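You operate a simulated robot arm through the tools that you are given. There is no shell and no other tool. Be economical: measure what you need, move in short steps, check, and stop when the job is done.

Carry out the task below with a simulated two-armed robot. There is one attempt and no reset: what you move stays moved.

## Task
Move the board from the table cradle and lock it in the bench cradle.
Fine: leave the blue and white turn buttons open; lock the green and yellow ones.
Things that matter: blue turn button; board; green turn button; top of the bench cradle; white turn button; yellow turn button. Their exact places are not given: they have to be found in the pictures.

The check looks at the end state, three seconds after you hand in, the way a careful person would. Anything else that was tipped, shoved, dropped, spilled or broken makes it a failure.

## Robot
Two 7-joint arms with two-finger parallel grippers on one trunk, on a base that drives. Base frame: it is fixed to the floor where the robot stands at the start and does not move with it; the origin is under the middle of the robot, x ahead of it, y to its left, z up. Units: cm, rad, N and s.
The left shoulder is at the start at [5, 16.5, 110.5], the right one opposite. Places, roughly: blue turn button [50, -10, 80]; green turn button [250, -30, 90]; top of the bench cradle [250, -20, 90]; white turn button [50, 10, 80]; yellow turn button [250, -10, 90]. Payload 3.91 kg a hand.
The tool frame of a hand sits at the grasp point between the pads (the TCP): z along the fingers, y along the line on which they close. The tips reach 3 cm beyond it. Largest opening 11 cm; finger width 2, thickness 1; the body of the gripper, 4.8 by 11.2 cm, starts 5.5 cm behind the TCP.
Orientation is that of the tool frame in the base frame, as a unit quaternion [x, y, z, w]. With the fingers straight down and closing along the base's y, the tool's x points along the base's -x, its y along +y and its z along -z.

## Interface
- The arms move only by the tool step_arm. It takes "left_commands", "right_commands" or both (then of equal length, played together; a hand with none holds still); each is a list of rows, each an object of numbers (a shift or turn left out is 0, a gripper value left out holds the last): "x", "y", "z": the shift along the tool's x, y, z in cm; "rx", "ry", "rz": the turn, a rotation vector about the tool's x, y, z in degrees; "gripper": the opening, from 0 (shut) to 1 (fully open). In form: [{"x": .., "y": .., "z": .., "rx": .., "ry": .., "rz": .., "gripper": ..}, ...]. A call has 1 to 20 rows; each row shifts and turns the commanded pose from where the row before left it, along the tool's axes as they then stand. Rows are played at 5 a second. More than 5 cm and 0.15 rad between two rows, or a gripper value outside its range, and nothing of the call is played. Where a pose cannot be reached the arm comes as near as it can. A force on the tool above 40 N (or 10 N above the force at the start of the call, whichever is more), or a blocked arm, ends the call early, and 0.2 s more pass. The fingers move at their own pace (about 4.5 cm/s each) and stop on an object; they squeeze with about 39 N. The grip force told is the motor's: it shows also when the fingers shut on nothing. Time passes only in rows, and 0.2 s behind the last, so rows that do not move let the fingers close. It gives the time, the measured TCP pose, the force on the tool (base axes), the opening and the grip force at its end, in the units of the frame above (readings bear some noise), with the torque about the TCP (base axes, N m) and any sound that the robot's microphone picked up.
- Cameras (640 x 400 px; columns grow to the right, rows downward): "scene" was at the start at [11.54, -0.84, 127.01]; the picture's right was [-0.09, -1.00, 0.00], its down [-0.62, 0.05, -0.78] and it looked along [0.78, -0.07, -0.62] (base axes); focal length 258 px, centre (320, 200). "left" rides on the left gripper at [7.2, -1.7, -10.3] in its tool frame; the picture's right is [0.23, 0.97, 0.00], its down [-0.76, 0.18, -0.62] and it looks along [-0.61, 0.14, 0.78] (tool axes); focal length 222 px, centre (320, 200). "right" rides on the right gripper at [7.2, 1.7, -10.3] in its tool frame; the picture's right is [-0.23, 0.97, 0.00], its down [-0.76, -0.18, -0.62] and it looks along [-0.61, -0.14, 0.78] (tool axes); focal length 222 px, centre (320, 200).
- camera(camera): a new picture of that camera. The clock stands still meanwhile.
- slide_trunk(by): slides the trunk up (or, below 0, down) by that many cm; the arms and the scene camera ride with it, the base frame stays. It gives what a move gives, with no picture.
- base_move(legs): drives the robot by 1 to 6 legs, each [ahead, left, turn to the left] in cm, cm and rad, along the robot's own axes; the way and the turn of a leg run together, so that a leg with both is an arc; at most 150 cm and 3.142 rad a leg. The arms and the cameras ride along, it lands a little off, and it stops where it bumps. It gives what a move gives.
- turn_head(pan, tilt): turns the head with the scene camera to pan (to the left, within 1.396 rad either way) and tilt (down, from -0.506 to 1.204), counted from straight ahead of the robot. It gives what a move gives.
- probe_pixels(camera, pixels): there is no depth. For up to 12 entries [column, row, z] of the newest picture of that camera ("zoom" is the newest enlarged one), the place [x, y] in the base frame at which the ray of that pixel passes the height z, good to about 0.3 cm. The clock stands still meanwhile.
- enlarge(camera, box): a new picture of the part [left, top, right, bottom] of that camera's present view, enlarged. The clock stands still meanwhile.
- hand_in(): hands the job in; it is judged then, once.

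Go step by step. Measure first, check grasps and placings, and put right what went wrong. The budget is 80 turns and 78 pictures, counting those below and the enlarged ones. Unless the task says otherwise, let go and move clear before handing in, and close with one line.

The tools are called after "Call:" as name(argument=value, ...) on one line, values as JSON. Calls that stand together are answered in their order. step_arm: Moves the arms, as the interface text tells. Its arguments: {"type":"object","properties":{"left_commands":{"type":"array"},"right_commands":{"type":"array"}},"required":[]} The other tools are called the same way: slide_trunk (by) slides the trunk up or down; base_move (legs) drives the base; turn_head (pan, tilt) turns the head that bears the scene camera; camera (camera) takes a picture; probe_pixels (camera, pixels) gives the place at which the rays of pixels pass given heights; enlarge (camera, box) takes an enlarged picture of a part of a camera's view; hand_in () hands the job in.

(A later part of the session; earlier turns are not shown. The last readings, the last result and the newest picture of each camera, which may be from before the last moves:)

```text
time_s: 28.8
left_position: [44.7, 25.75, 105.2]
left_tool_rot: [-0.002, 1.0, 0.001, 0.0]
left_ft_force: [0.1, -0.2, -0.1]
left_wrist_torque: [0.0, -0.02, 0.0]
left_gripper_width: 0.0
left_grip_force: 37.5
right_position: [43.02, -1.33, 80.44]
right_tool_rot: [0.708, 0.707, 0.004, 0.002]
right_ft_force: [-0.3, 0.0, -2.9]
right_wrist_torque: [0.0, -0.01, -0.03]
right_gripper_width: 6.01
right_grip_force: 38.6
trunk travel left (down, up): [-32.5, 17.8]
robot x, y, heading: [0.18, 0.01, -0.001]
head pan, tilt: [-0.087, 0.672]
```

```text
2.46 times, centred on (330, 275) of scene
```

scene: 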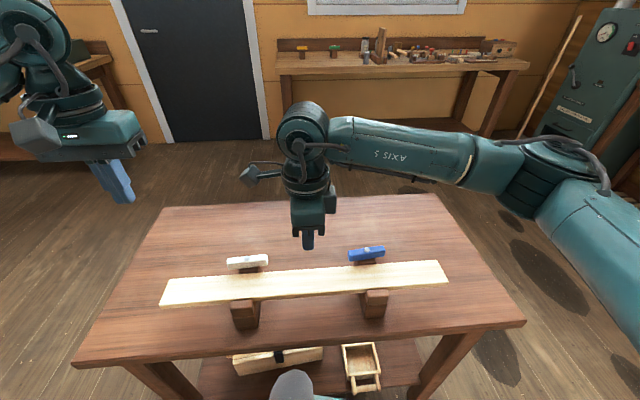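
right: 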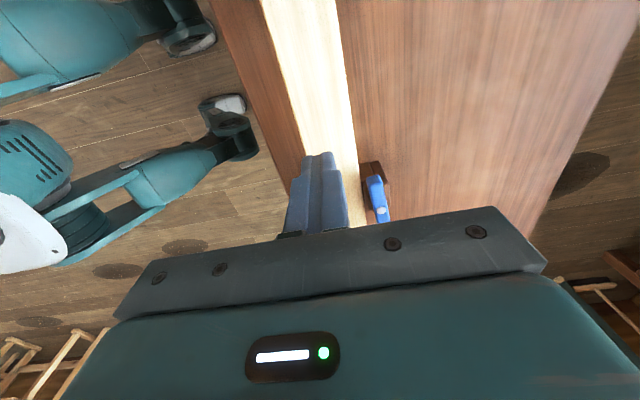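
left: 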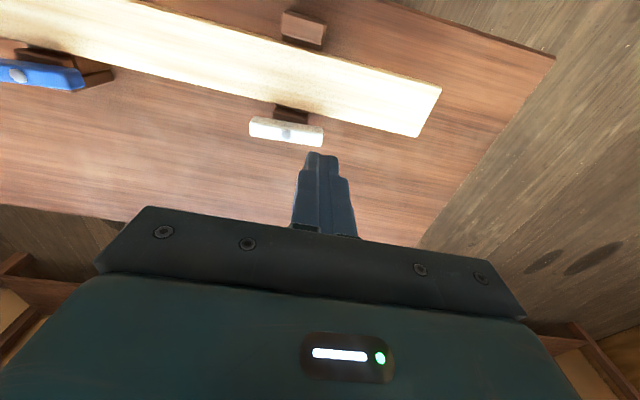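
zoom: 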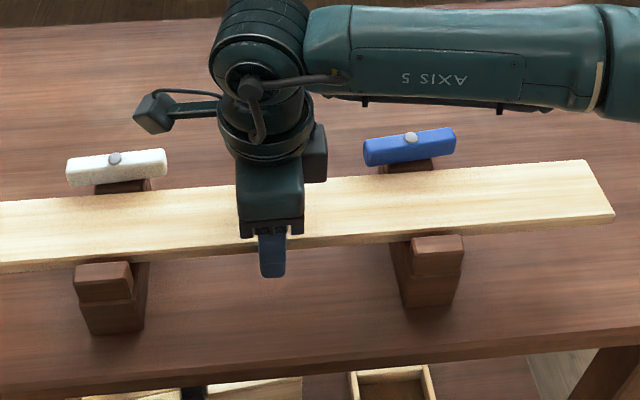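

The tool shows −2.9 N (about 0.3 kg), so the board is off its bed. Continuing the lift in small rows.

Call:
step_arm(right_commands=[{"z": -0.5}, {"z": -0.8}, {"z": -1}, {"z": -1.5}, {"z": -1.5}, {"z": -1.5}, {"z": -2}, {"z": -2}, {"z": -2}, {}])

Call:
camera(camera="scene")

```text
time_s: 31.0
left_position: [44.56, 25.68, 105.21]
left_tool_rot: [-0.001, 1.0, 0.0, 0.0]
left_ft_force: [-0.7, 0.9, 0.9]
left_wrist_torque: [0.03, 0.01, 0.02]
left_gripper_width: 0.0
left_grip_force: 37.4
right_position: [42.9, -1.33, 93.39]
right_tool_rot: [0.707, 0.708, 0.003, 0.002]
right_ft_force: [0.4, -0.8, -1.7]
right_wrist_torque: [-0.01, -0.03, 0.0]
right_gripper_width: 5.98
right_grip_force: 39.2
trunk travel left (down, up): [-32.5, 17.8]
robot x, y, heading: [-0.27, -0.01, -0.001]
head pan, tilt: [-0.087, 0.672]
```

```text
35 pictures are left
```

scene: 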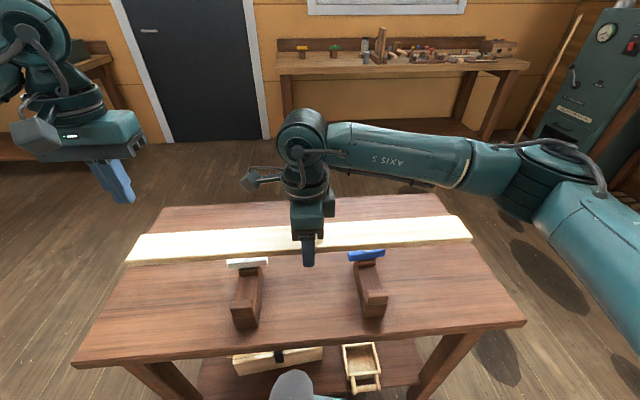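

The board is held level and the empty table cradle is visible. I'll probe table extents and the bench for route planning.

Call:
probe_pixels(camera="scene", pixels=[[77, 360, 76], [525, 322, 76], [438, 195, 76], [165, 207, 76], [302, 53, 90], [335, 52, 90], [302, 60, 85], [335, 59, 85], [275, 75, 85], [530, 66, 85], [290, 165, 0], [480, 137, 0]])

Call:
enlarge(camera="scene", box=[220, 245, 400, 335])

```text
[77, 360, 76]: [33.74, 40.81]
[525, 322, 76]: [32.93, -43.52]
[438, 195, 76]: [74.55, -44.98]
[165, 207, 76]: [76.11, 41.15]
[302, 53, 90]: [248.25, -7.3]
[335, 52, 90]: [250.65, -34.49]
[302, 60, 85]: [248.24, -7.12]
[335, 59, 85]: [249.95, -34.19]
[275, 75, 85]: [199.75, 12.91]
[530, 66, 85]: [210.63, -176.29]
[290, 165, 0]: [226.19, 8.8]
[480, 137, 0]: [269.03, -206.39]
```

```text
3.56 times, centred on (310, 290) of scene
```

zoom: 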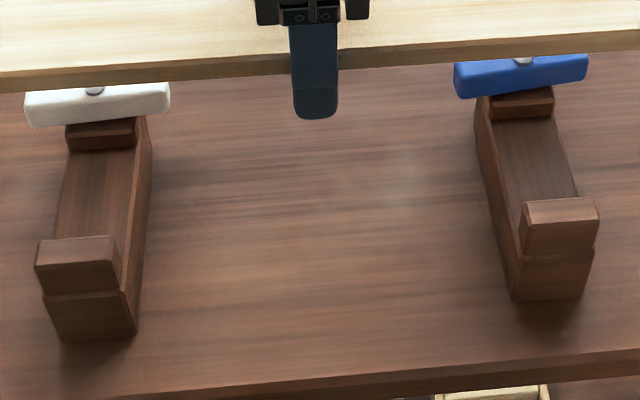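

Table spans x 33–75, y ±44, and the bench front is around x≈215. I'll raise the trunk, then go round the table's left side, where the floor looks clear.

Call:
slide_trunk(by=9)

Call:
base_move(legs=[[-4, 95, 0]])

Call:
camera(camera="scene")

```text
time_s: 32.2
left_position: [44.72, 25.77, 114.07]
left_tool_rot: [-0.001, 1.0, 0.0, 0.0]
left_ft_force: [1.3, 0.0, -0.2]
left_wrist_torque: [0.0, -0.04, -0.01]
left_gripper_width: 0.0
left_grip_force: 37.7
right_position: [43.05, -1.41, 102.32]
right_tool_rot: [0.707, 0.707, 0.002, 0.001]
right_ft_force: [0.2, -0.5, -2.8]
right_wrist_torque: [-0.02, 0.0, 0.01]
right_gripper_width: 5.98
right_grip_force: 38.6
trunk travel left (down, up): [-41.5, 8.8]
robot x, y, heading: [0.16, -0.19, -0.002]
head pan, tilt: [-0.087, 0.672]
```

```text
time_s: 37.2
left_position: [39.82, 121.89, 114.16]
left_tool_rot: [-0.008, 1.0, -0.002, 0.0]
left_ft_force: [0.1, 1.0, -0.2]
left_wrist_torque: [0.0, 0.0, 0.0]
left_gripper_width: 0.01
left_grip_force: 37.9
right_position: [38.55, 94.65, 102.31]
right_tool_rot: [0.703, 0.712, 0.002, 0.001]
right_ft_force: [-0.1, 0.8, -2.8]
right_wrist_torque: [-0.01, 0.03, 0.0]
right_gripper_width: 5.97
right_grip_force: 38.7
trunk travel left (down, up): [-41.5, 8.8]
robot x, y, heading: [-4.67, 95.32, 0.011]
head pan, tilt: [-0.087, 0.672]
```

```text
33 pictures are left
```

scene: 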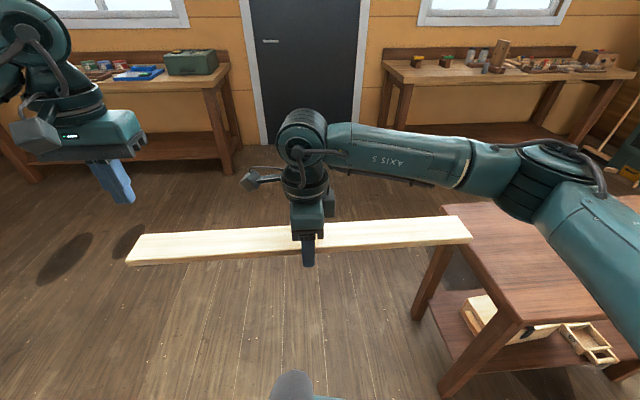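

The lane ahead is clear and the board is held. I'll drive forward past the table and then right to face the bench cradle.

Call:
base_move(legs=[[134, 0, -0.011], [0, -116, 0]])

Call:
camera(camera="scene")

```text
time_s: 49.4
left_position: [177.44, 10.96, 114.18]
left_tool_rot: [-0.016, 1.0, 0.0, 0.0]
left_ft_force: [0.1, -0.5, 0.0]
left_wrist_torque: [0.03, 0.0, -0.02]
left_gripper_width: 0.0
left_grip_force: 37.8
right_position: [176.65, -16.1, 102.39]
right_tool_rot: [0.697, 0.717, 0.002, 0.001]
right_ft_force: [0.8, 0.3, -3.1]
right_wrist_torque: [0.0, 0.02, -0.01]
right_gripper_width: 5.98
right_grip_force: 38.6
trunk travel left (down, up): [-41.5, 8.8]
robot x, y, heading: [133.95, -16.15, 0.024]
head pan, tilt: [-0.087, 0.672]
```

```text
32 pictures are left
```

scene: 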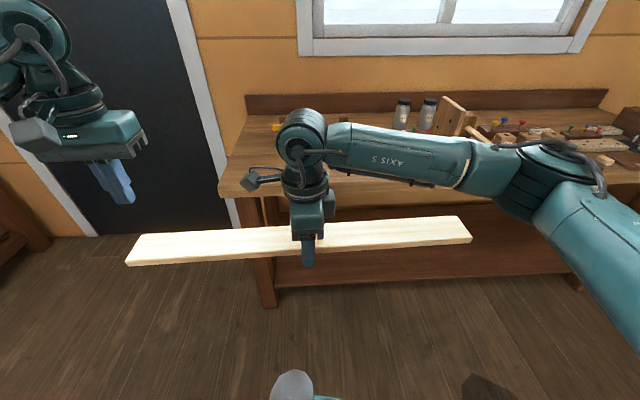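

The right forearm hides the cradle. I'll shift the robot right so the cradle shows between the hands, and straighten the heading.

Call:
base_move(legs=[[0, -32, -0.024]])

Call:
camera(camera="scene")

```text
time_s: 51.6
left_position: [178.66, -23.21, 114.25]
left_tool_rot: [-0.004, 1.0, 0.0, -0.001]
left_ft_force: [-0.7, 0.0, 0.2]
left_wrist_torque: [0.01, -0.01, 0.0]
left_gripper_width: 0.02
left_grip_force: 37.7
right_position: [177.15, -50.26, 102.37]
right_tool_rot: [0.705, 0.71, 0.002, 0.002]
right_ft_force: [0.4, 0.3, -3.5]
right_wrist_torque: [0.01, 0.01, 0.02]
right_gripper_width: 5.98
right_grip_force: 38.9
trunk travel left (down, up): [-41.5, 8.8]
robot x, y, heading: [134.27, -49.27, 0.008]
head pan, tilt: [-0.087, 0.672]
```

```text
31 pictures are left
```

scene: 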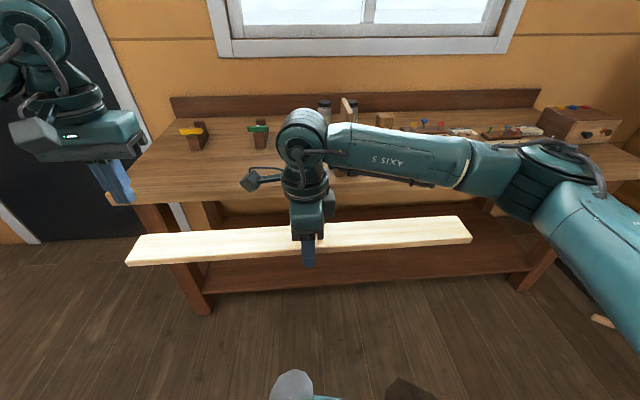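

Now the yellow (191,131) and green (257,128) buttons are visible. I'll enlarge and probe them.

Call:
enlarge(camera="scene", box=[160, 100, 290, 190])

Call:
probe_pixels(camera="scene", pixels=[[191, 131, 88], [191, 131, 92], [257, 128, 88], [257, 128, 92], [196, 149, 84], [196, 149, 80], [260, 147, 84], [260, 147, 80], [220, 198, 80], [220, 198, 84]])

```text
4.44 times, centred on (225, 145) of scene
```

zoom: 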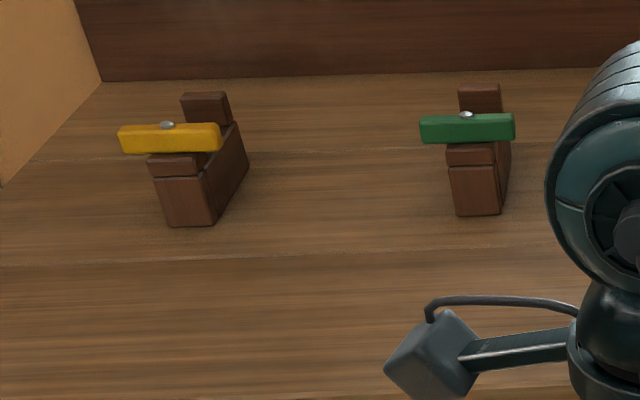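

```text
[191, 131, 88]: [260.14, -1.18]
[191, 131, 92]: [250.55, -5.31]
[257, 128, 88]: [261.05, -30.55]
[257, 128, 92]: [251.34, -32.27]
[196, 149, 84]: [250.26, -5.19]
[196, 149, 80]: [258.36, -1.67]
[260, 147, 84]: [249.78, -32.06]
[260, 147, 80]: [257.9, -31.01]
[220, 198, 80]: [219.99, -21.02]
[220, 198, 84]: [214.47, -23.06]
```

On the bench the buttons sit on the front posts with plain cheeks behind, so the slot is behind them at x≈255 and near the reach limit. I'll look down to see how far forward my base extends before driving closer.

Call:
turn_head(pan=0.3, tilt=1.1)

Call:
camera(camera="scene")

Call:
probe_pixels(camera="scene", pixels=[[320, 200, 0], [320, 300, 0], [320, 300, 20], [320, 390, 20]])

```text
time_s: 52.5
left_position: [178.57, -23.16, 114.13]
left_tool_rot: [-0.004, 1.0, -0.001, 0.0]
left_ft_force: [-0.1, -0.1, 0.0]
left_wrist_torque: [-0.06, -0.01, 0.03]
left_gripper_width: 0.0
left_grip_force: 37.6
right_position: [177.09, -50.23, 102.32]
right_tool_rot: [0.704, 0.71, 0.002, 0.001]
right_ft_force: [-0.7, -0.1, -2.9]
right_wrist_torque: [0.02, 0.03, 0.0]
right_gripper_width: 5.96
right_grip_force: 39.1
trunk travel left (down, up): [-41.5, 8.8]
robot x, y, heading: [134.26, -48.94, 0.007]
head pan, tilt: [0.3, 1.1]
```

```text
29 pictures are left
```

scene: 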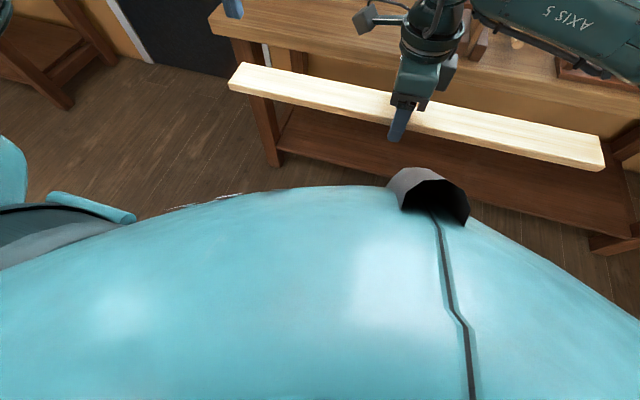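

```text
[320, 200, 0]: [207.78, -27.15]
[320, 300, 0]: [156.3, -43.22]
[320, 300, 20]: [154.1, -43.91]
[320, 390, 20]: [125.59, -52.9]
```

My base front looks short (feet about 10–15 cm ahead of the origin), while the bench edge is near x≈214. I'll drive left to y≈-1 and ahead to x≈184, then look again.

Call:
base_move(legs=[[0, 48, -0.007], [50, 0, 0]])

Call:
turn_head(pan=-0.1, tilt=0.65)

Call:
camera(camera="scene")

```text
time_s: 57.9
left_position: [229.13, 23.98, 114.2]
left_tool_rot: [0.0, 1.0, -0.001, 0.0]
left_ft_force: [-0.7, -0.6, 0.6]
left_wrist_torque: [-0.02, 0.01, 0.0]
left_gripper_width: 0.03
left_grip_force: 37.6
right_position: [227.32, -3.11, 102.36]
right_tool_rot: [0.709, 0.706, 0.003, 0.001]
right_ft_force: [-0.6, -0.3, -2.9]
right_wrist_torque: [0.04, 0.01, -0.03]
right_gripper_width: 5.98
right_grip_force: 39.2
trunk travel left (down, up): [-41.5, 8.8]
robot x, y, heading: [184.23, -1.39, -0.002]
head pan, tilt: [0.3, 1.1]
```

```text
time_s: 58.8
left_position: [229.15, 24.12, 114.12]
left_tool_rot: [0.0, 1.0, -0.001, -0.001]
left_ft_force: [0.2, 0.5, 0.3]
left_wrist_torque: [0.03, 0.01, -0.01]
left_gripper_width: 0.02
left_grip_force: 38.2
right_position: [227.32, -2.97, 102.44]
right_tool_rot: [0.709, 0.706, 0.002, 0.001]
right_ft_force: [0.3, -0.4, -2.2]
right_wrist_torque: [0.0, 0.0, 0.0]
right_gripper_width: 5.97
right_grip_force: 38.8
trunk travel left (down, up): [-41.5, 8.8]
robot x, y, heading: [184.11, -1.76, -0.005]
head pan, tilt: [-0.099, 0.649]
```

```text
28 pictures are left
```

scene: 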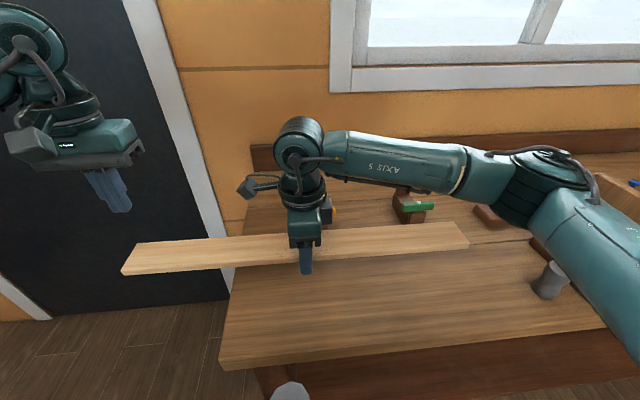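

There's a grey cylinder on the bench at (548,280) and the green button shows at (418,204). I'll probe them and the bench edge.

Call:
probe_pixels(camera="scene", pixels=[[545, 298, 84], [555, 262, 95], [222, 368, 84], [222, 368, 82], [418, 204, 90], [418, 204, 92], [415, 222, 84], [510, 350, 84], [490, 228, 84]])

Call:
enlarge(camera="scene", box=[310, 140, 640, 330])

```text
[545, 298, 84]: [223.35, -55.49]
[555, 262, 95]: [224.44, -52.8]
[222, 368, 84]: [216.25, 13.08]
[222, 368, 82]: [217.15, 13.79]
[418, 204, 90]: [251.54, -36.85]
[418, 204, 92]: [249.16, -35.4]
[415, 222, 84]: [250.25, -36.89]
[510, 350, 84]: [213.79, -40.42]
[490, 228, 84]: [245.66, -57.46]
```

```text
1.94 times, centred on (475, 235) of scene
```

zoom: 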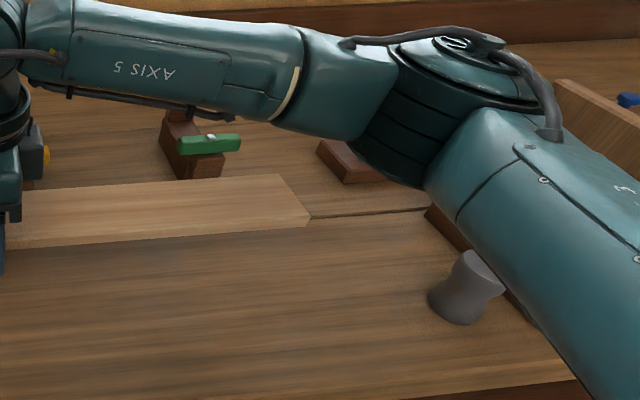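

The cylinder stands at (223,-55), clear of the board's path, and the bench edge is x≈215. I'll drive 8 cm closer, then shift the right hand toward the cradle centre, staying high.

Call:
base_move(legs=[[8, 0, 0.004]])

Call:
step_arm(right_commands=[{"x": -2.8, "y": 1.4}, {"x": -2.8, "y": 1.4}, {"x": -2.8, "y": 1.4}, {"x": -2.8, "y": 1.4}, {"x": -2.8, "y": 1.4}, {"x": -2.8, "y": 1.0}, {}], left_commands=[{"y": -1.5}, {"y": -1.5}, {"y": -1.5}, {"y": -1.5}, {"y": -1.5}, {"y": -1.5}, {}])

Call:
camera(camera="left")

Call:
camera(camera="right")

```text
time_s: 59.9
left_position: [236.25, 23.81, 114.12]
left_tool_rot: [0.001, 1.0, -0.001, 0.0]
left_ft_force: [-0.1, 0.2, -0.5]
left_wrist_torque: [0.0, -0.03, -0.01]
left_gripper_width: 0.0
left_grip_force: 37.5
right_position: [234.41, -3.24, 102.39]
right_tool_rot: [0.709, 0.705, 0.004, 0.002]
right_ft_force: [-0.2, -0.6, -2.8]
right_wrist_torque: [0.0, 0.01, -0.02]
right_gripper_width: 5.97
right_grip_force: 39.3
trunk travel left (down, up): [-41.5, 8.8]
robot x, y, heading: [191.71, -1.65, -0.001]
head pan, tilt: [-0.099, 0.649]
stopped in leg 1: the robot was blocked; the commanded pose is now the measured one
```

```text
time_s: 61.5
left_position: [236.4, 14.91, 114.08]
left_tool_rot: [0.001, 1.0, -0.001, -0.001]
left_ft_force: [0.6, 0.1, 0.0]
left_wrist_torque: [0.01, 0.0, -0.03]
left_gripper_width: 0.0
left_grip_force: 37.9
right_position: [242.37, -20.05, 102.29]
right_tool_rot: [0.71, 0.704, 0.003, 0.001]
right_ft_force: [0.6, 0.1, -2.4]
right_wrist_torque: [-0.01, -0.03, 0.01]
right_gripper_width: 5.99
right_grip_force: 39.1
trunk travel left (down, up): [-41.5, 8.8]
robot x, y, heading: [191.84, -1.53, -0.003]
head pan, tilt: [-0.099, 0.649]
```

```text
26 pictures are left
```

left: 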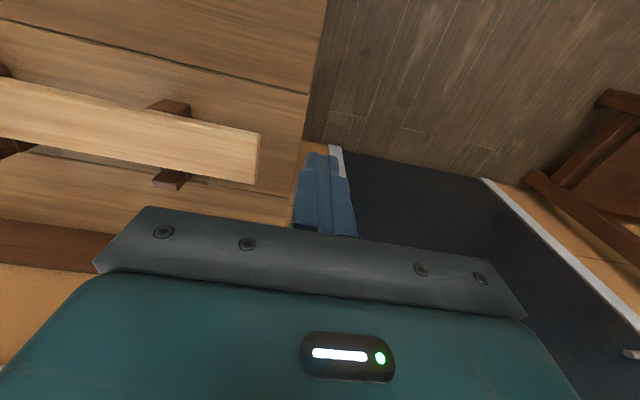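

```text
25 pictures are left
```

right: 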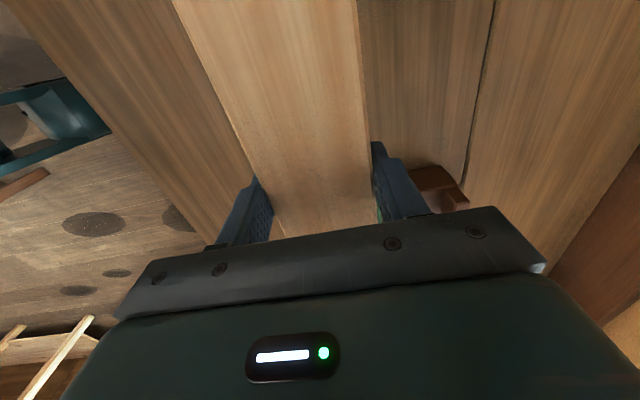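

The base touched the bench at x≈191.7 and stopped. The board hides the cradle from the left camera, so I'll pull the board back 10 cm and bring the left camera over the cradle to measure.

Call:
step_arm(right_commands=[{"y": -2.5}, {"y": -2.5}, {"y": -2.5}, {"y": -2.5}, {}], left_commands=[{"x": -1.5, "y": -2}, {"x": -1.5, "y": -2}, {"x": -1.5, "y": -2}, {"x": -1.5, "y": -2}, {}])

Call:
camera(camera="left")

Call:
camera(camera="scene")

```text
time_s: 62.7
left_position: [242.51, 6.93, 114.34]
left_tool_rot: [0.0, 1.0, 0.0, 0.0]
left_ft_force: [-0.8, 0.5, -0.1]
left_wrist_torque: [-0.01, 0.01, -0.02]
left_gripper_width: 0.0
left_grip_force: 37.9
right_position: [232.33, -20.02, 102.26]
right_tool_rot: [0.709, 0.705, 0.003, 0.002]
right_ft_force: [-0.6, 1.0, -2.0]
right_wrist_torque: [-0.02, 0.01, 0.0]
right_gripper_width: 5.95
right_grip_force: 39.2
trunk travel left (down, up): [-41.5, 8.8]
robot x, y, heading: [191.59, -1.71, -0.006]
head pan, tilt: [-0.099, 0.649]
```

```text
24 pictures are left
```

left: 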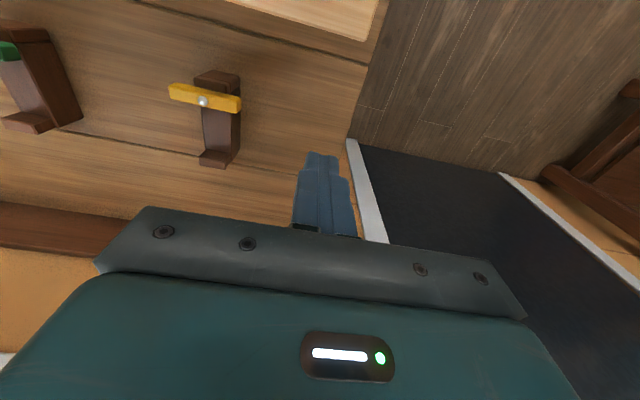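

```text
23 pictures are left
```

scene: 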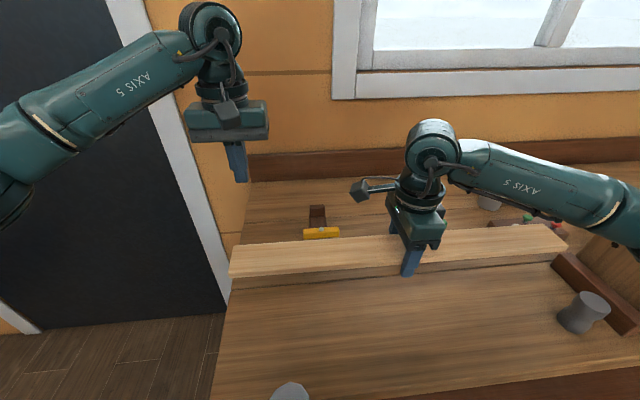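

Yellow's pivot is at (203,101) in left and about (321,230) in scene; I'll triangulate it plus the cradle ends.

Call:
probe_pixels(camera="left", pixels=[[203, 101, 88], [203, 101, 92], [218, 156, 86], [218, 156, 90], [214, 164, 90], [222, 75, 88], [240, 72, 88], [10, 48, 88], [10, 48, 92], [26, 118, 88], [45, 32, 88]])

Call:
probe_pixels(camera="scene", pixels=[[321, 229, 88], [321, 229, 92], [317, 207, 86], [317, 207, 90], [321, 239, 90], [321, 239, 88]])

Call:
enlarge(camera="left", box=[0, 0, 280, 180])

```text
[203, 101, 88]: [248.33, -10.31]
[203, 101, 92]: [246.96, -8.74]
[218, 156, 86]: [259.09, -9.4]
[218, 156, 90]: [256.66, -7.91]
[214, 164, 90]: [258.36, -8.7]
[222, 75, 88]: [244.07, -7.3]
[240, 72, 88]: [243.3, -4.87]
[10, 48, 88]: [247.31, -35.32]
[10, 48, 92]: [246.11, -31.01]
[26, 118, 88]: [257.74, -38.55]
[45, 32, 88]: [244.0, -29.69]
```

```text
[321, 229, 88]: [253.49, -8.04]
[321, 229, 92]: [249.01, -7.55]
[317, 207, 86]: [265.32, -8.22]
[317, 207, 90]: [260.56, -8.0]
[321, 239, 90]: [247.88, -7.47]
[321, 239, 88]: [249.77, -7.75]
```

```text
2.22 times, centred on (140, 90) of left
```

zoom: 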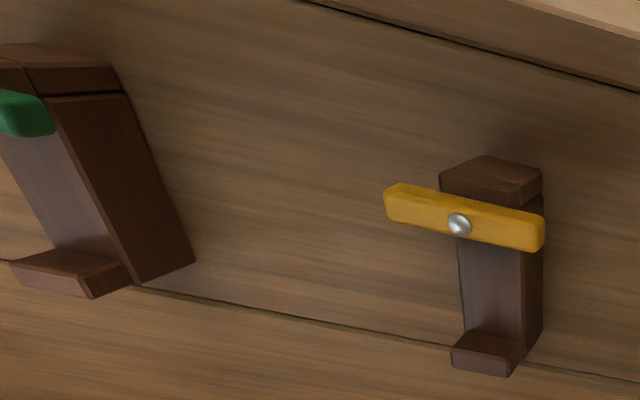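

Yellow's pivot triangulates to (246.1,-7.5,94.6), about 10.6 cm above the table's. I'll probe matching cheek corners of both blocks to get slot centre and yaw.

Call:
probe_pixels(camera="zoom", pixels=[[543, 172, 92.6], [120, 68, 92.6], [523, 343, 92.6], [131, 266, 92.6], [467, 330, 92.6], [31, 250, 92.6], [458, 224, 94.6], [50, 112, 94.2], [543, 228, 94.2], [385, 195, 94.2]])

Call:
enlarge(camera="scene", box=[220, 180, 420, 300])

```text
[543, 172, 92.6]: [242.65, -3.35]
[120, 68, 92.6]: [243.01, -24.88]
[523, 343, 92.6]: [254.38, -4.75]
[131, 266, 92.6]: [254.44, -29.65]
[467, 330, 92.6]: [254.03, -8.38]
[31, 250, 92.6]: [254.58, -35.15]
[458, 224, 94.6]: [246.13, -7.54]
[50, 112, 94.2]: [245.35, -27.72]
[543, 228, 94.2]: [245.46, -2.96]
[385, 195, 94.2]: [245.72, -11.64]
```

```text
3.20 times, centred on (320, 240) of scene
```

zoom: 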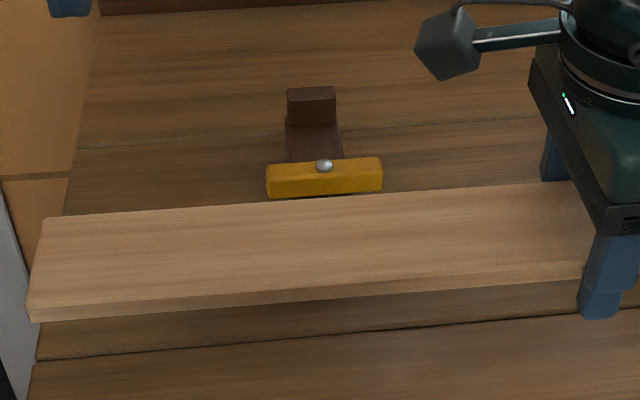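

The rear cheeks' inner edges are at x≈254.35 for both (no yaw), so the slot centre is x≈250.75, y≈-19.9, and contact is expected at TCP ≈90.4. I'll move over it at height and check.

Call:
step_arm(right_commands=[{"y": 3}, {"y": 3}, {"y": 3}, {"y": 3}, {"y": 3}, {"y": 3}, {"y": 0.4, "x": 0.1}, {"z": 2}, {"z": 2}, {}])

Call:
camera(camera="left")

Call:
camera(camera="scene")

```text
time_s: 64.9
left_position: [242.4, 6.86, 114.26]
left_tool_rot: [0.0, 1.0, 0.0, -0.001]
left_ft_force: [0.1, -0.1, -0.4]
left_wrist_torque: [0.02, 0.01, -0.03]
left_gripper_width: 0.01
left_grip_force: 37.9
right_position: [250.75, -20.01, 98.28]
right_tool_rot: [0.709, 0.705, 0.003, 0.003]
right_ft_force: [-0.5, -0.3, -3.2]
right_wrist_torque: [-0.03, -0.04, 0.01]
right_gripper_width: 5.97
right_grip_force: 38.7
trunk travel left (down, up): [-41.5, 8.8]
robot x, y, heading: [191.83, -1.36, -0.008]
head pan, tilt: [-0.099, 0.649]
```

```text
20 pictures are left
```

left: 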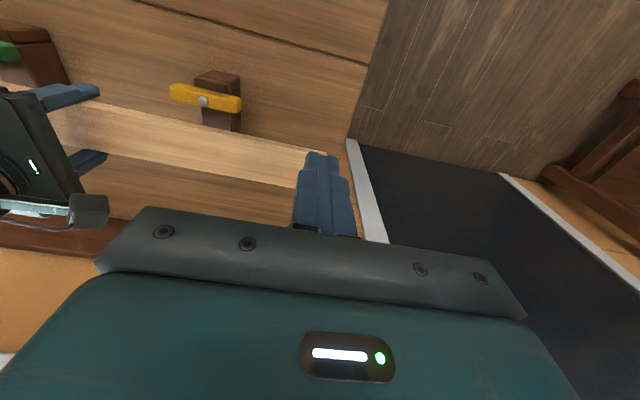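

```text
19 pictures are left
```

scene: 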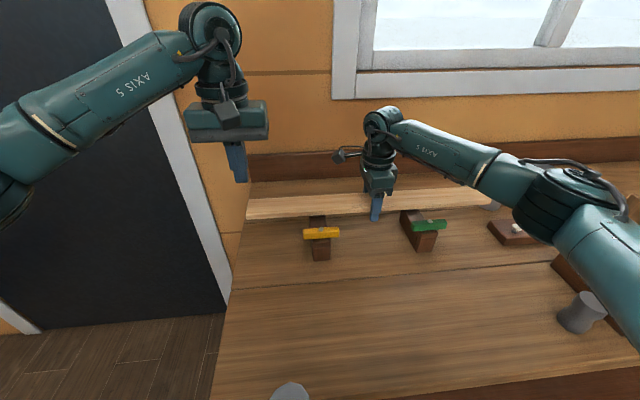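

Board is above the slot; I'll verify its edges (top at z≈98.9) and the green pivot against the cradle.

Call:
probe_pixels(camera="left", pixels=[[150, 111, 98.9], [280, 142, 98.9], [150, 161, 98.9], [270, 186, 98.9]])

Call:
probe_pixels(camera="scene", pixels=[[429, 222, 94.6], [321, 229, 94.6], [248, 197, 98.9], [500, 183, 98.9], [249, 220, 97], [410, 206, 98.9]])

Call:
enlarge(camera="scene", box=[230, 160, 490, 280])

```text
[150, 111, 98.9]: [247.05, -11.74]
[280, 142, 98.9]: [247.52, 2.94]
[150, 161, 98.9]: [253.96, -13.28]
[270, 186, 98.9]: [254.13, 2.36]
```

```text
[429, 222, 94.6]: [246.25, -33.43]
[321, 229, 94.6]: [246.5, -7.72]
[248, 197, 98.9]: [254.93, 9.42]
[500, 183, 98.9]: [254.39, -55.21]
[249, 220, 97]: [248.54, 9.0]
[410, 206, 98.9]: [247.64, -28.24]
```

```text
2.46 times, centred on (360, 220) of scene
```

zoom: 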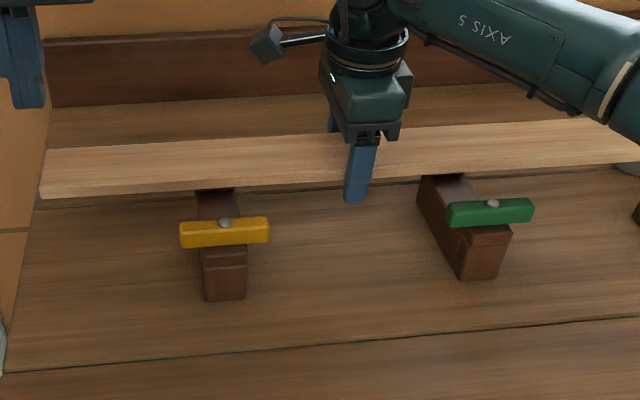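

Board centre is x≈250.7, aligned with the slot. I'll lower to about z=92.5, then in small guarded steps.

Call:
step_arm(right_commands=[{"z": 2}, {"z": 1.5}, {"z": 1}, {"z": 0.6}, {"z": 0.4}, {"z": 0.3}])

Call:
enlarge(camera="scene", box=[230, 160, 490, 280])

```text
time_s: 66.3
left_position: [242.29, 6.93, 114.29]
left_tool_rot: [0.001, 1.0, -0.001, 0.0]
left_ft_force: [0.0, -0.2, -0.2]
left_wrist_torque: [0.0, 0.0, -0.03]
left_gripper_width: 0.0
left_grip_force: 37.3
right_position: [250.91, -20.04, 92.77]
right_tool_rot: [0.709, 0.705, 0.003, 0.002]
right_ft_force: [0.4, -0.2, -2.3]
right_wrist_torque: [0.05, -0.01, 0.03]
right_gripper_width: 5.96
right_grip_force: 39.4
trunk travel left (down, up): [-41.5, 8.8]
robot x, y, heading: [191.71, -1.91, -0.006]
head pan, tilt: [-0.099, 0.649]
```

```text
2.46 times, centred on (360, 220) of scene
```

zoom: 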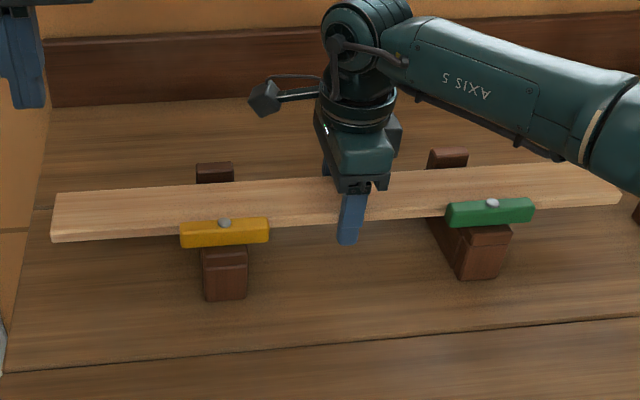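

The board is dropping between the button line and rear cheeks with no contact yet. Continuing down in 0.3 cm steps.

Call:
step_arm(right_commands=[{"z": 0.4}, {"z": 0.3}, {"z": 0.3}, {"z": 0.3}, {"z": 0.3}, {"z": 0.3}, {"z": 0.2}])

Call:
enlarge(camera="scene", box=[230, 160, 490, 280])

```text
time_s: 67.6
left_position: [242.24, 7.01, 114.29]
left_tool_rot: [0.001, 1.0, -0.001, 0.0]
left_ft_force: [-0.2, 0.0, -1.4]
left_wrist_torque: [-0.03, 0.03, 0.01]
left_gripper_width: 0.0
left_grip_force: 37.8
right_position: [251.14, -19.94, 91.84]
right_tool_rot: [0.711, 0.703, 0.009, 0.006]
right_ft_force: [-3.4, -0.3, 16.3]
right_wrist_torque: [-0.58, 0.65, -0.11]
right_gripper_width: 5.98
right_grip_force: 39.0
trunk travel left (down, up): [-41.5, 8.8]
robot x, y, heading: [191.68, -1.98, -0.007]
head pan, tilt: [-0.099, 0.649]
stopped in row 6 (right hand): the force on the tool passed its limit (the readings are from after the stop); the commanded pose is now the measured one
```

```text
2.46 times, centred on (360, 220) of scene
```

zoom: 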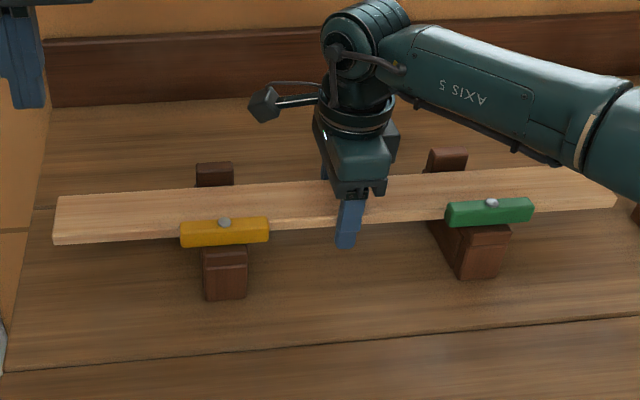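

Contact came early (z 91.8 vs about 90.4), and the torque suggests the board's front edge sits on the front cheeks. I'll check the gap at the rear cheeks from the wrist cameras.

Call:
enlarge(camera="left", box=[100, 50, 300, 210])

Call:
enlarge(camera="scene", box=[290, 200, 360, 245])

```text
2.50 times, centred on (200, 130) of left
```

zoom: 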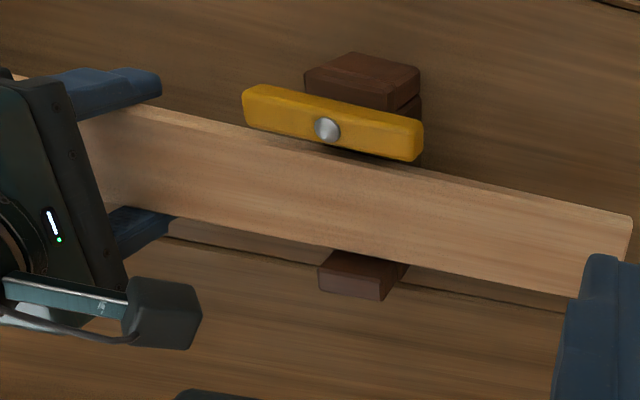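

```text
8.89 times, centred on (325, 222) of scene
```

zoom: 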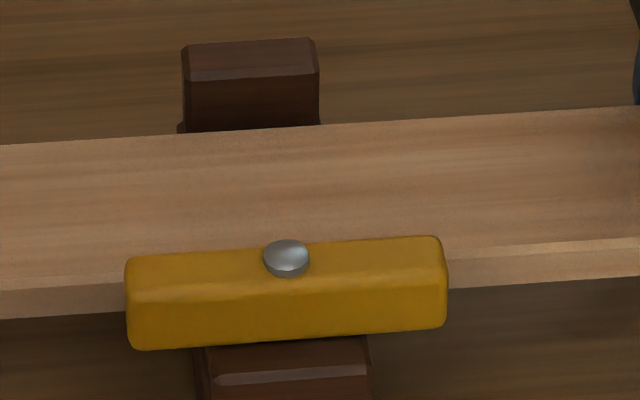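

The scene shows a strip of the rear cheek's inner face, so there's a gap behind the board. I'll probe it.

Call:
probe_pixels(camera="zoom", pixels=[[250, 128, 92.4], [250, 80, 93], [250, 80, 92.5], [100, 285, 92.4], [520, 248, 92.4], [290, 280, 94], [520, 118, 92.4]])

```text
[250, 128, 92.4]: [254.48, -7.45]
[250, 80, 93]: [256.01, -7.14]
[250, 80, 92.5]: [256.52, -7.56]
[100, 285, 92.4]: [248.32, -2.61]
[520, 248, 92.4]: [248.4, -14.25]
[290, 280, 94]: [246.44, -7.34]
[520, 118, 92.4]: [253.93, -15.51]
```

The board now spans x 248.35–254.3, and there's room behind it to about 255. I'll lift slightly, shift +0.5 cm in x, and lower again.

Call:
step_arm(right_commands=[{"z": -0.4}, {"y": 0.4}, {"z": 0.3}, {"z": 0.2}, {"z": 0.2}, {"z": 0.2}, {"z": 0.2}, {"z": 0.2}, {"z": 0.2}, {"z": 0.2}])

Call:
enlarge(camera="scene", box=[230, 170, 490, 270])

```text
time_s: 69.0
left_position: [242.26, 6.98, 114.35]
left_tool_rot: [0.002, 1.0, -0.001, 0.0]
left_ft_force: [0.0, -0.5, 0.6]
left_wrist_torque: [0.03, 0.02, -0.01]
left_gripper_width: 0.01
left_grip_force: 37.9
right_position: [251.79, -20.09, 91.76]
right_tool_rot: [0.71, 0.704, 0.013, 0.007]
right_ft_force: [-4.3, -0.8, 15.8]
right_wrist_torque: [-0.75, 0.71, 0.3]
right_gripper_width: 5.98
right_grip_force: 39.0
trunk travel left (down, up): [-41.5, 8.8]
robot x, y, heading: [191.53, -1.8, -0.008]
head pan, tilt: [-0.099, 0.649]
stopped in row 6 (right hand): the force on the tool passed its limit (the readings are from after the stop); the commanded pose is now the measured one
```

```text
2.46 times, centred on (360, 220) of scene
```

zoom: 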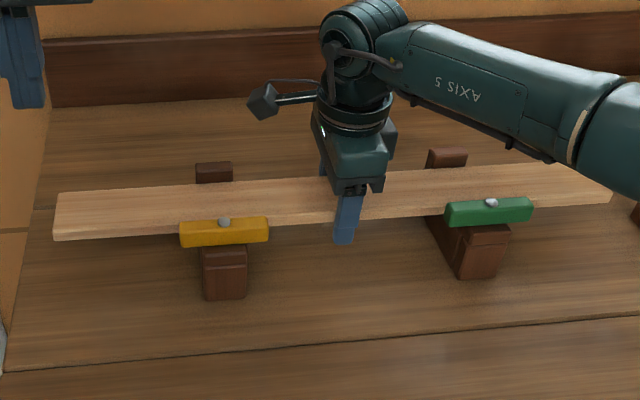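

The same front-edge contact shows again, and re-reading the earlier zoom puts the rear cheek wall nearer x≈256, so the slot is further back. I'll lift, relevel (1.3° tilt), shift to x≈252.6 and try again.

Call:
step_arm(right_commands=[{"z": -0.6}, {"y": 0.4, "rx": 1.3}, {"y": 0.4}, {"z": 0.3}, {"z": 0.2}, {"z": 0.2}, {"z": 0.2}, {"z": 0.2}, {"z": 0.2}, {"z": 0.2}, {"z": 0.2}])

```text
time_s: 69.9
left_position: [242.28, 6.8, 114.42]
left_tool_rot: [0.003, 1.0, -0.001, 0.001]
left_ft_force: [1.0, -0.9, 0.1]
left_wrist_torque: [0.0, 0.01, 0.0]
left_gripper_width: 0.0
left_grip_force: 37.8
right_position: [251.83, -20.11, 91.65]
right_tool_rot: [0.709, 0.705, -0.005, -0.008]
right_ft_force: [-14.1, -1.9, 7.7]
right_wrist_torque: [0.2, -0.3, 0.47]
right_gripper_width: 5.98
right_grip_force: 38.8
trunk travel left (down, up): [-41.5, 8.8]
robot x, y, heading: [191.13, -1.72, -0.005]
head pan, tilt: [-0.099, 0.649]
stopped in row 4 (right hand): the force on the tool passed its limit (the readings are from after the stop); the commanded pose is now the measured one
```

Now the resistance is sideways (−14 N in x), as if the board is already between the cheeks. I'll look closely at both ends.

Call:
enlarge(camera="scene", box=[280, 195, 360, 245])

Call:
enlarge(camera="scene", box=[380, 185, 480, 250])

```text
8.00 times, centred on (320, 220) of scene
```

zoom: 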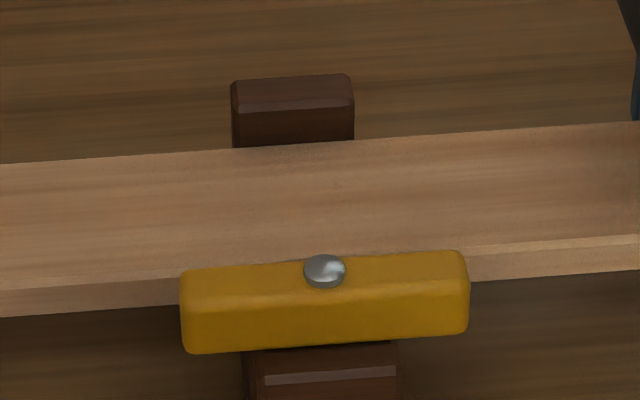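

```text
6.15 times, centred on (430, 218) of scene
```

zoom: 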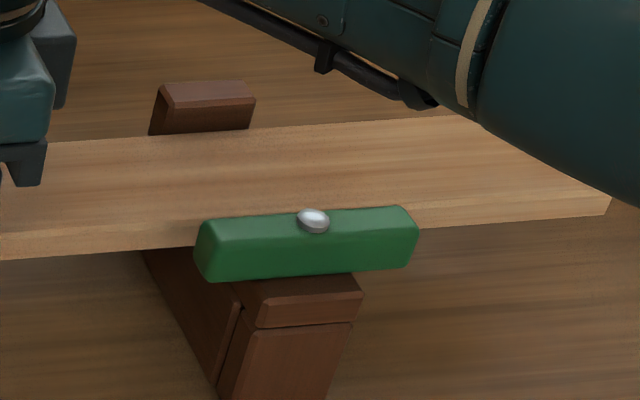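

The board looks parallel and between the cheeks. I'll relieve the sideways load, relevel and press down lightly to see whether it goes deeper.

Call:
step_arm(right_commands=[{"y": -0.25, "rx": -1.0}, {}, {"z": 0.2}, {"z": 0.2}, {"z": 0.2}, {"z": 0.2}, {"z": 0.2}, {"z": 0.2}, {"z": 0.2}])

```text
time_s: 71.4
left_position: [242.02, 6.99, 114.44]
left_tool_rot: [0.003, 1.0, -0.001, 0.0]
left_ft_force: [0.4, 0.8, 0.2]
left_wrist_torque: [0.01, 0.0, -0.01]
left_gripper_width: 0.02
left_grip_force: 37.9
right_position: [251.91, -19.92, 91.58]
right_tool_rot: [0.71, 0.704, 0.007, 0.003]
right_ft_force: [-12.6, -1.9, 16.8]
right_wrist_torque: [-0.49, 0.92, 0.49]
right_gripper_width: 5.96
right_grip_force: 39.3
trunk travel left (down, up): [-41.5, 8.8]
robot x, y, heading: [191.53, -1.32, -0.011]
head pan, tilt: [-0.099, 0.649]
stopped in row 7 (right hand): the force on the tool passed its limit (the readings are from after the stop); the commanded pose is now the measured one
```

Still stopped at 91.6; a fingertip may be touching the bench top instead. I'll probe the block's front-bottom edge to find the bench surface height.

Call:
probe_pixels(camera="scene", pixels=[[321.4, 260.2, 84], [321.4, 260.2, 86], [321.4, 260.2, 88], [321.4, 245.2, 91], [321.4, 245.2, 93], [321.4, 241.2, 91], [321.4, 241.2, 93], [248, 377, 84], [218, 398, 86], [218, 398, 84]])

Call:
camera(camera="right")

```text
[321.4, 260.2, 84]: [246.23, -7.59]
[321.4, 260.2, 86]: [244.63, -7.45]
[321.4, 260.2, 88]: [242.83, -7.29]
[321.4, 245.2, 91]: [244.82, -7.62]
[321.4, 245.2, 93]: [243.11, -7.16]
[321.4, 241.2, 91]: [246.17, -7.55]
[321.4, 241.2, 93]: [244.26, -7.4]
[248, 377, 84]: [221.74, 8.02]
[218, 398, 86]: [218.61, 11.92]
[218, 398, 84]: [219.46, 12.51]
```

```text
10 pictures are left
```

right: 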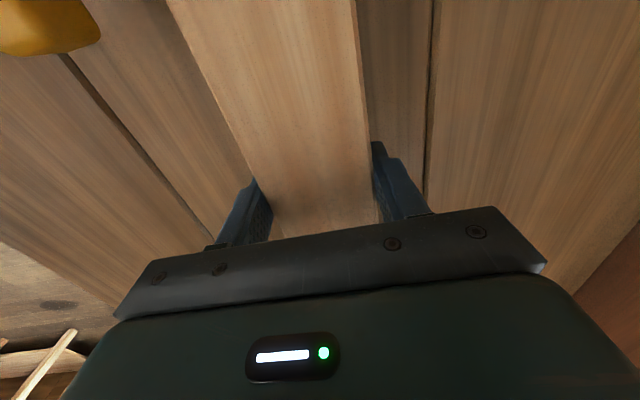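

The block's front-bottom edge meets its face x at z≈88, so the fingertips are just at the bench top — the same as on the table, where the seated grip had the tips at the surface. So the board should be seated; I'll relieve the load, open, and check.

Call:
step_arm(right_commands=[{"y": -0.2, "z": -0.15}, {}, {"gripper": 0.72}, {}, {}, {"z": -2}, {"z": -2}, {"z": -3}, {"z": -3}, {"z": -3}, {}])

Call:
enlarge(camera="scene", box=[230, 170, 490, 270])

```text
time_s: 73.8
left_position: [242.26, 6.75, 114.37]
left_tool_rot: [0.002, 1.0, 0.0, -0.001]
left_ft_force: [0.4, 0.2, -0.3]
left_wrist_torque: [-0.01, -0.01, -0.02]
left_gripper_width: 0.0
left_grip_force: 37.5
right_position: [252.0, -20.21, 104.42]
right_tool_rot: [0.711, 0.703, 0.006, 0.001]
right_ft_force: [0.4, 0.9, -0.1]
right_wrist_torque: [0.0, 0.0, 0.01]
right_gripper_width: 7.91
right_grip_force: 0.2
trunk travel left (down, up): [-41.5, 8.8]
robot x, y, heading: [191.76, -1.6, -0.003]
head pan, tilt: [-0.099, 0.649]
```

```text
2.46 times, centred on (360, 220) of scene
```

zoom: 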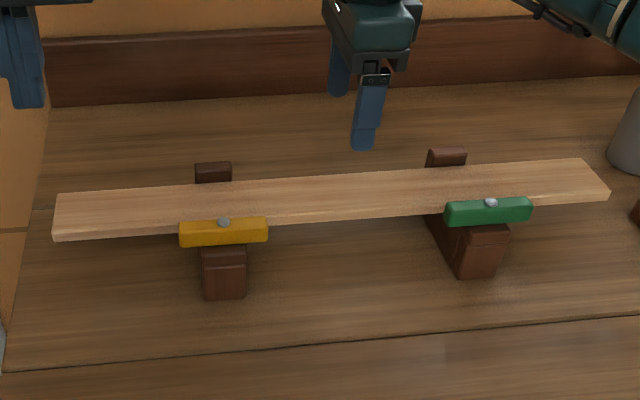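

The board rests flat across both blocks. Next I'll bring the right hand (fingers closing along x) above the green button and triangulate its pivot.

Call:
step_arm(right_commands=[{"x": -3.2, "y": -1.5, "gripper": 0.32}, {"x": -3.2, "y": -1.5}, {"x": -3.2, "y": -1.5}, {"x": -3.2, "y": -1.3}, {"z": 2}, {}])

Call:
camera(camera="right")

```text
time_s: 75.2
left_position: [242.28, 6.92, 114.38]
left_tool_rot: [0.002, 1.0, -0.001, 0.0]
left_ft_force: [0.0, -0.2, -0.3]
left_wrist_torque: [0.0, -0.02, -0.01]
left_gripper_width: 0.0
left_grip_force: 38.0
right_position: [245.91, -32.64, 102.63]
right_tool_rot: [0.711, 0.703, 0.007, 0.001]
right_ft_force: [0.0, -0.1, -0.1]
right_wrist_torque: [0.0, 0.0, -0.01]
right_gripper_width: 3.54
right_grip_force: 0.0
trunk travel left (down, up): [-41.5, 8.8]
robot x, y, heading: [191.41, -2.05, -0.004]
head pan, tilt: [-0.099, 0.649]
```

```text
8 pictures are left
```

right: 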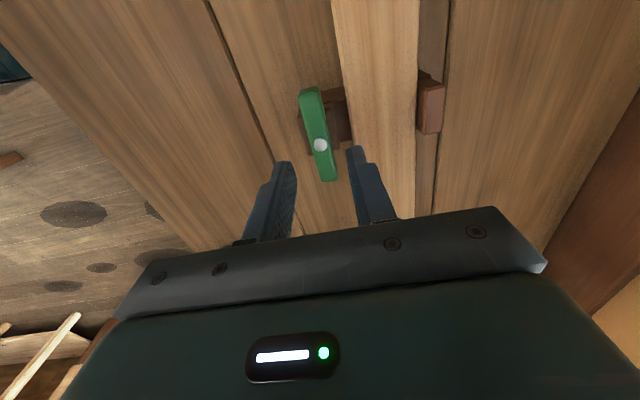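

The green pivot is at (320,144). I'll probe it with the scene ray, plus the board's edges and rear cheek.

Call:
probe_pixels(camera="right", pixels=[[320, 144, 93], [320, 144, 95], [320, 144, 97], [309, 90, 95], [330, 180, 95], [352, 100, 92.2], [417, 100, 92.2], [425, 80, 93.5]])

Call:
probe_pixels(camera="scene", pixels=[[429.5, 221.2, 93], [429.5, 221.2, 95], [429.5, 221.2, 97], [321, 228.5, 95]])

```text
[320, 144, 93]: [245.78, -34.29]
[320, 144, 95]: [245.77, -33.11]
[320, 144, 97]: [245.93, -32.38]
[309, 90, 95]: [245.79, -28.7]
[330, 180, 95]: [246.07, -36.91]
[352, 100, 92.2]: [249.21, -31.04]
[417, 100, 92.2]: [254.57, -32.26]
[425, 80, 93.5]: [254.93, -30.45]
```

```text
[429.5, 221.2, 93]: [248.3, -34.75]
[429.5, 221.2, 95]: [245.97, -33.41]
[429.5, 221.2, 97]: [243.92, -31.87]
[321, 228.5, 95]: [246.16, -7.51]
```

Green's pivot is at (245.8,-33.1,95.1) and the board spans x≈249–254.8 between the cheeks. Before locking, I'll press the board gently with closed fingertips near the green block to confirm it's seated.

Call:
step_arm(right_commands=[{"gripper": 0, "y": 3, "x": 2}, {"y": 3, "x": 2}, {}, {"z": 2}, {"z": 2}, {"z": 1.5}, {"z": 0.6}, {"z": 0.4}, {"z": 0.3}, {"z": 0.3}, {"z": 0.3}, {"z": 0.3}, {"z": 0.3}, {"z": 0.3}])

```text
time_s: 77.9
left_position: [242.12, 6.85, 114.44]
left_tool_rot: [0.002, 1.0, -0.001, 0.001]
left_ft_force: [0.0, 0.6, 0.1]
left_wrist_torque: [0.01, 0.0, -0.05]
left_gripper_width: 0.0
left_grip_force: 37.4
right_position: [252.08, -28.91, 95.4]
right_tool_rot: [0.712, 0.702, 0.013, 0.007]
right_ft_force: [-9.4, 0.4, 14.6]
right_wrist_torque: [-0.13, 0.35, -0.06]
right_gripper_width: 0.02
right_grip_force: 37.5
trunk travel left (down, up): [-41.5, 8.8]
robot x, y, heading: [191.52, -1.69, -0.009]
head pan, tilt: [-0.099, 0.649]
stopped in row 13 (right hand): the force on the tool passed its limit (the readings are from after the stop); the commanded pose is now the measured one
```

Board top is at z≈92.4 under the press. I'll touch nearer the front edge and nearer the rear edge to check that the board lies flat and isn't perched on a chamfer.

Call:
step_arm(right_commands=[{"z": -1.2}, {"y": -1.9, "rx": 1.2}, {}, {"z": 0.6}, {"z": 0.2}, {"z": 0.2}, {"z": 0.2}, {"z": 0.2}, {"z": 0.2}, {"z": 0.2}, {"z": 0.2}])

Call:
step_arm(right_commands=[{"z": -1.2}, {"y": 1.8, "rx": 1.2}, {"y": 1.8}, {"z": 0.6}, {"z": 0.2}, {"z": 0.2}, {"z": 0.2}, {"z": 0.2}, {"z": 0.2}, {"z": 0.2}, {"z": 0.2}])

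```text
time_s: 80.1
left_position: [242.09, 6.8, 114.31]
left_tool_rot: [0.002, 1.0, -0.001, 0.001]
left_ft_force: [0.2, 0.1, -0.9]
left_wrist_torque: [-0.01, 0.02, 0.01]
left_gripper_width: 0.0
left_grip_force: 38.2
right_position: [250.48, -28.91, 95.42]
right_tool_rot: [0.713, 0.702, 0.009, 0.002]
right_ft_force: [-8.8, 0.3, 14.7]
right_wrist_torque: [-0.12, 0.32, -0.04]
right_gripper_width: 0.02
right_grip_force: 37.5
trunk travel left (down, up): [-41.5, 8.8]
robot x, y, heading: [191.3, -1.66, -0.007]
head pan, tilt: [-0.099, 0.649]
stopped in row 10 (right hand): the force on the tool passed its limit (the readings are from after the stop); the commanded pose is now the measured one
```

```text
time_s: 82.4
left_position: [242.03, 6.67, 114.37]
left_tool_rot: [0.003, 1.0, -0.001, 0.0]
left_ft_force: [-0.2, -0.2, -0.4]
left_wrist_torque: [0.01, 0.04, 0.0]
left_gripper_width: 0.03
left_grip_force: 37.7
right_position: [254.18, -29.06, 95.52]
right_tool_rot: [0.713, 0.701, 0.006, -0.002]
right_ft_force: [-7.7, 0.5, 14.2]
right_wrist_torque: [-0.15, 0.25, -0.08]
right_gripper_width: 0.02
right_grip_force: 38.0
trunk travel left (down, up): [-41.5, 8.8]
robot x, y, heading: [191.31, -1.99, -0.008]
head pan, tilt: [-0.099, 0.649]
stopped in row 11 (right hand): the force on the tool passed its limit (the readings are from after the stop); the commanded pose is now the measured one
```

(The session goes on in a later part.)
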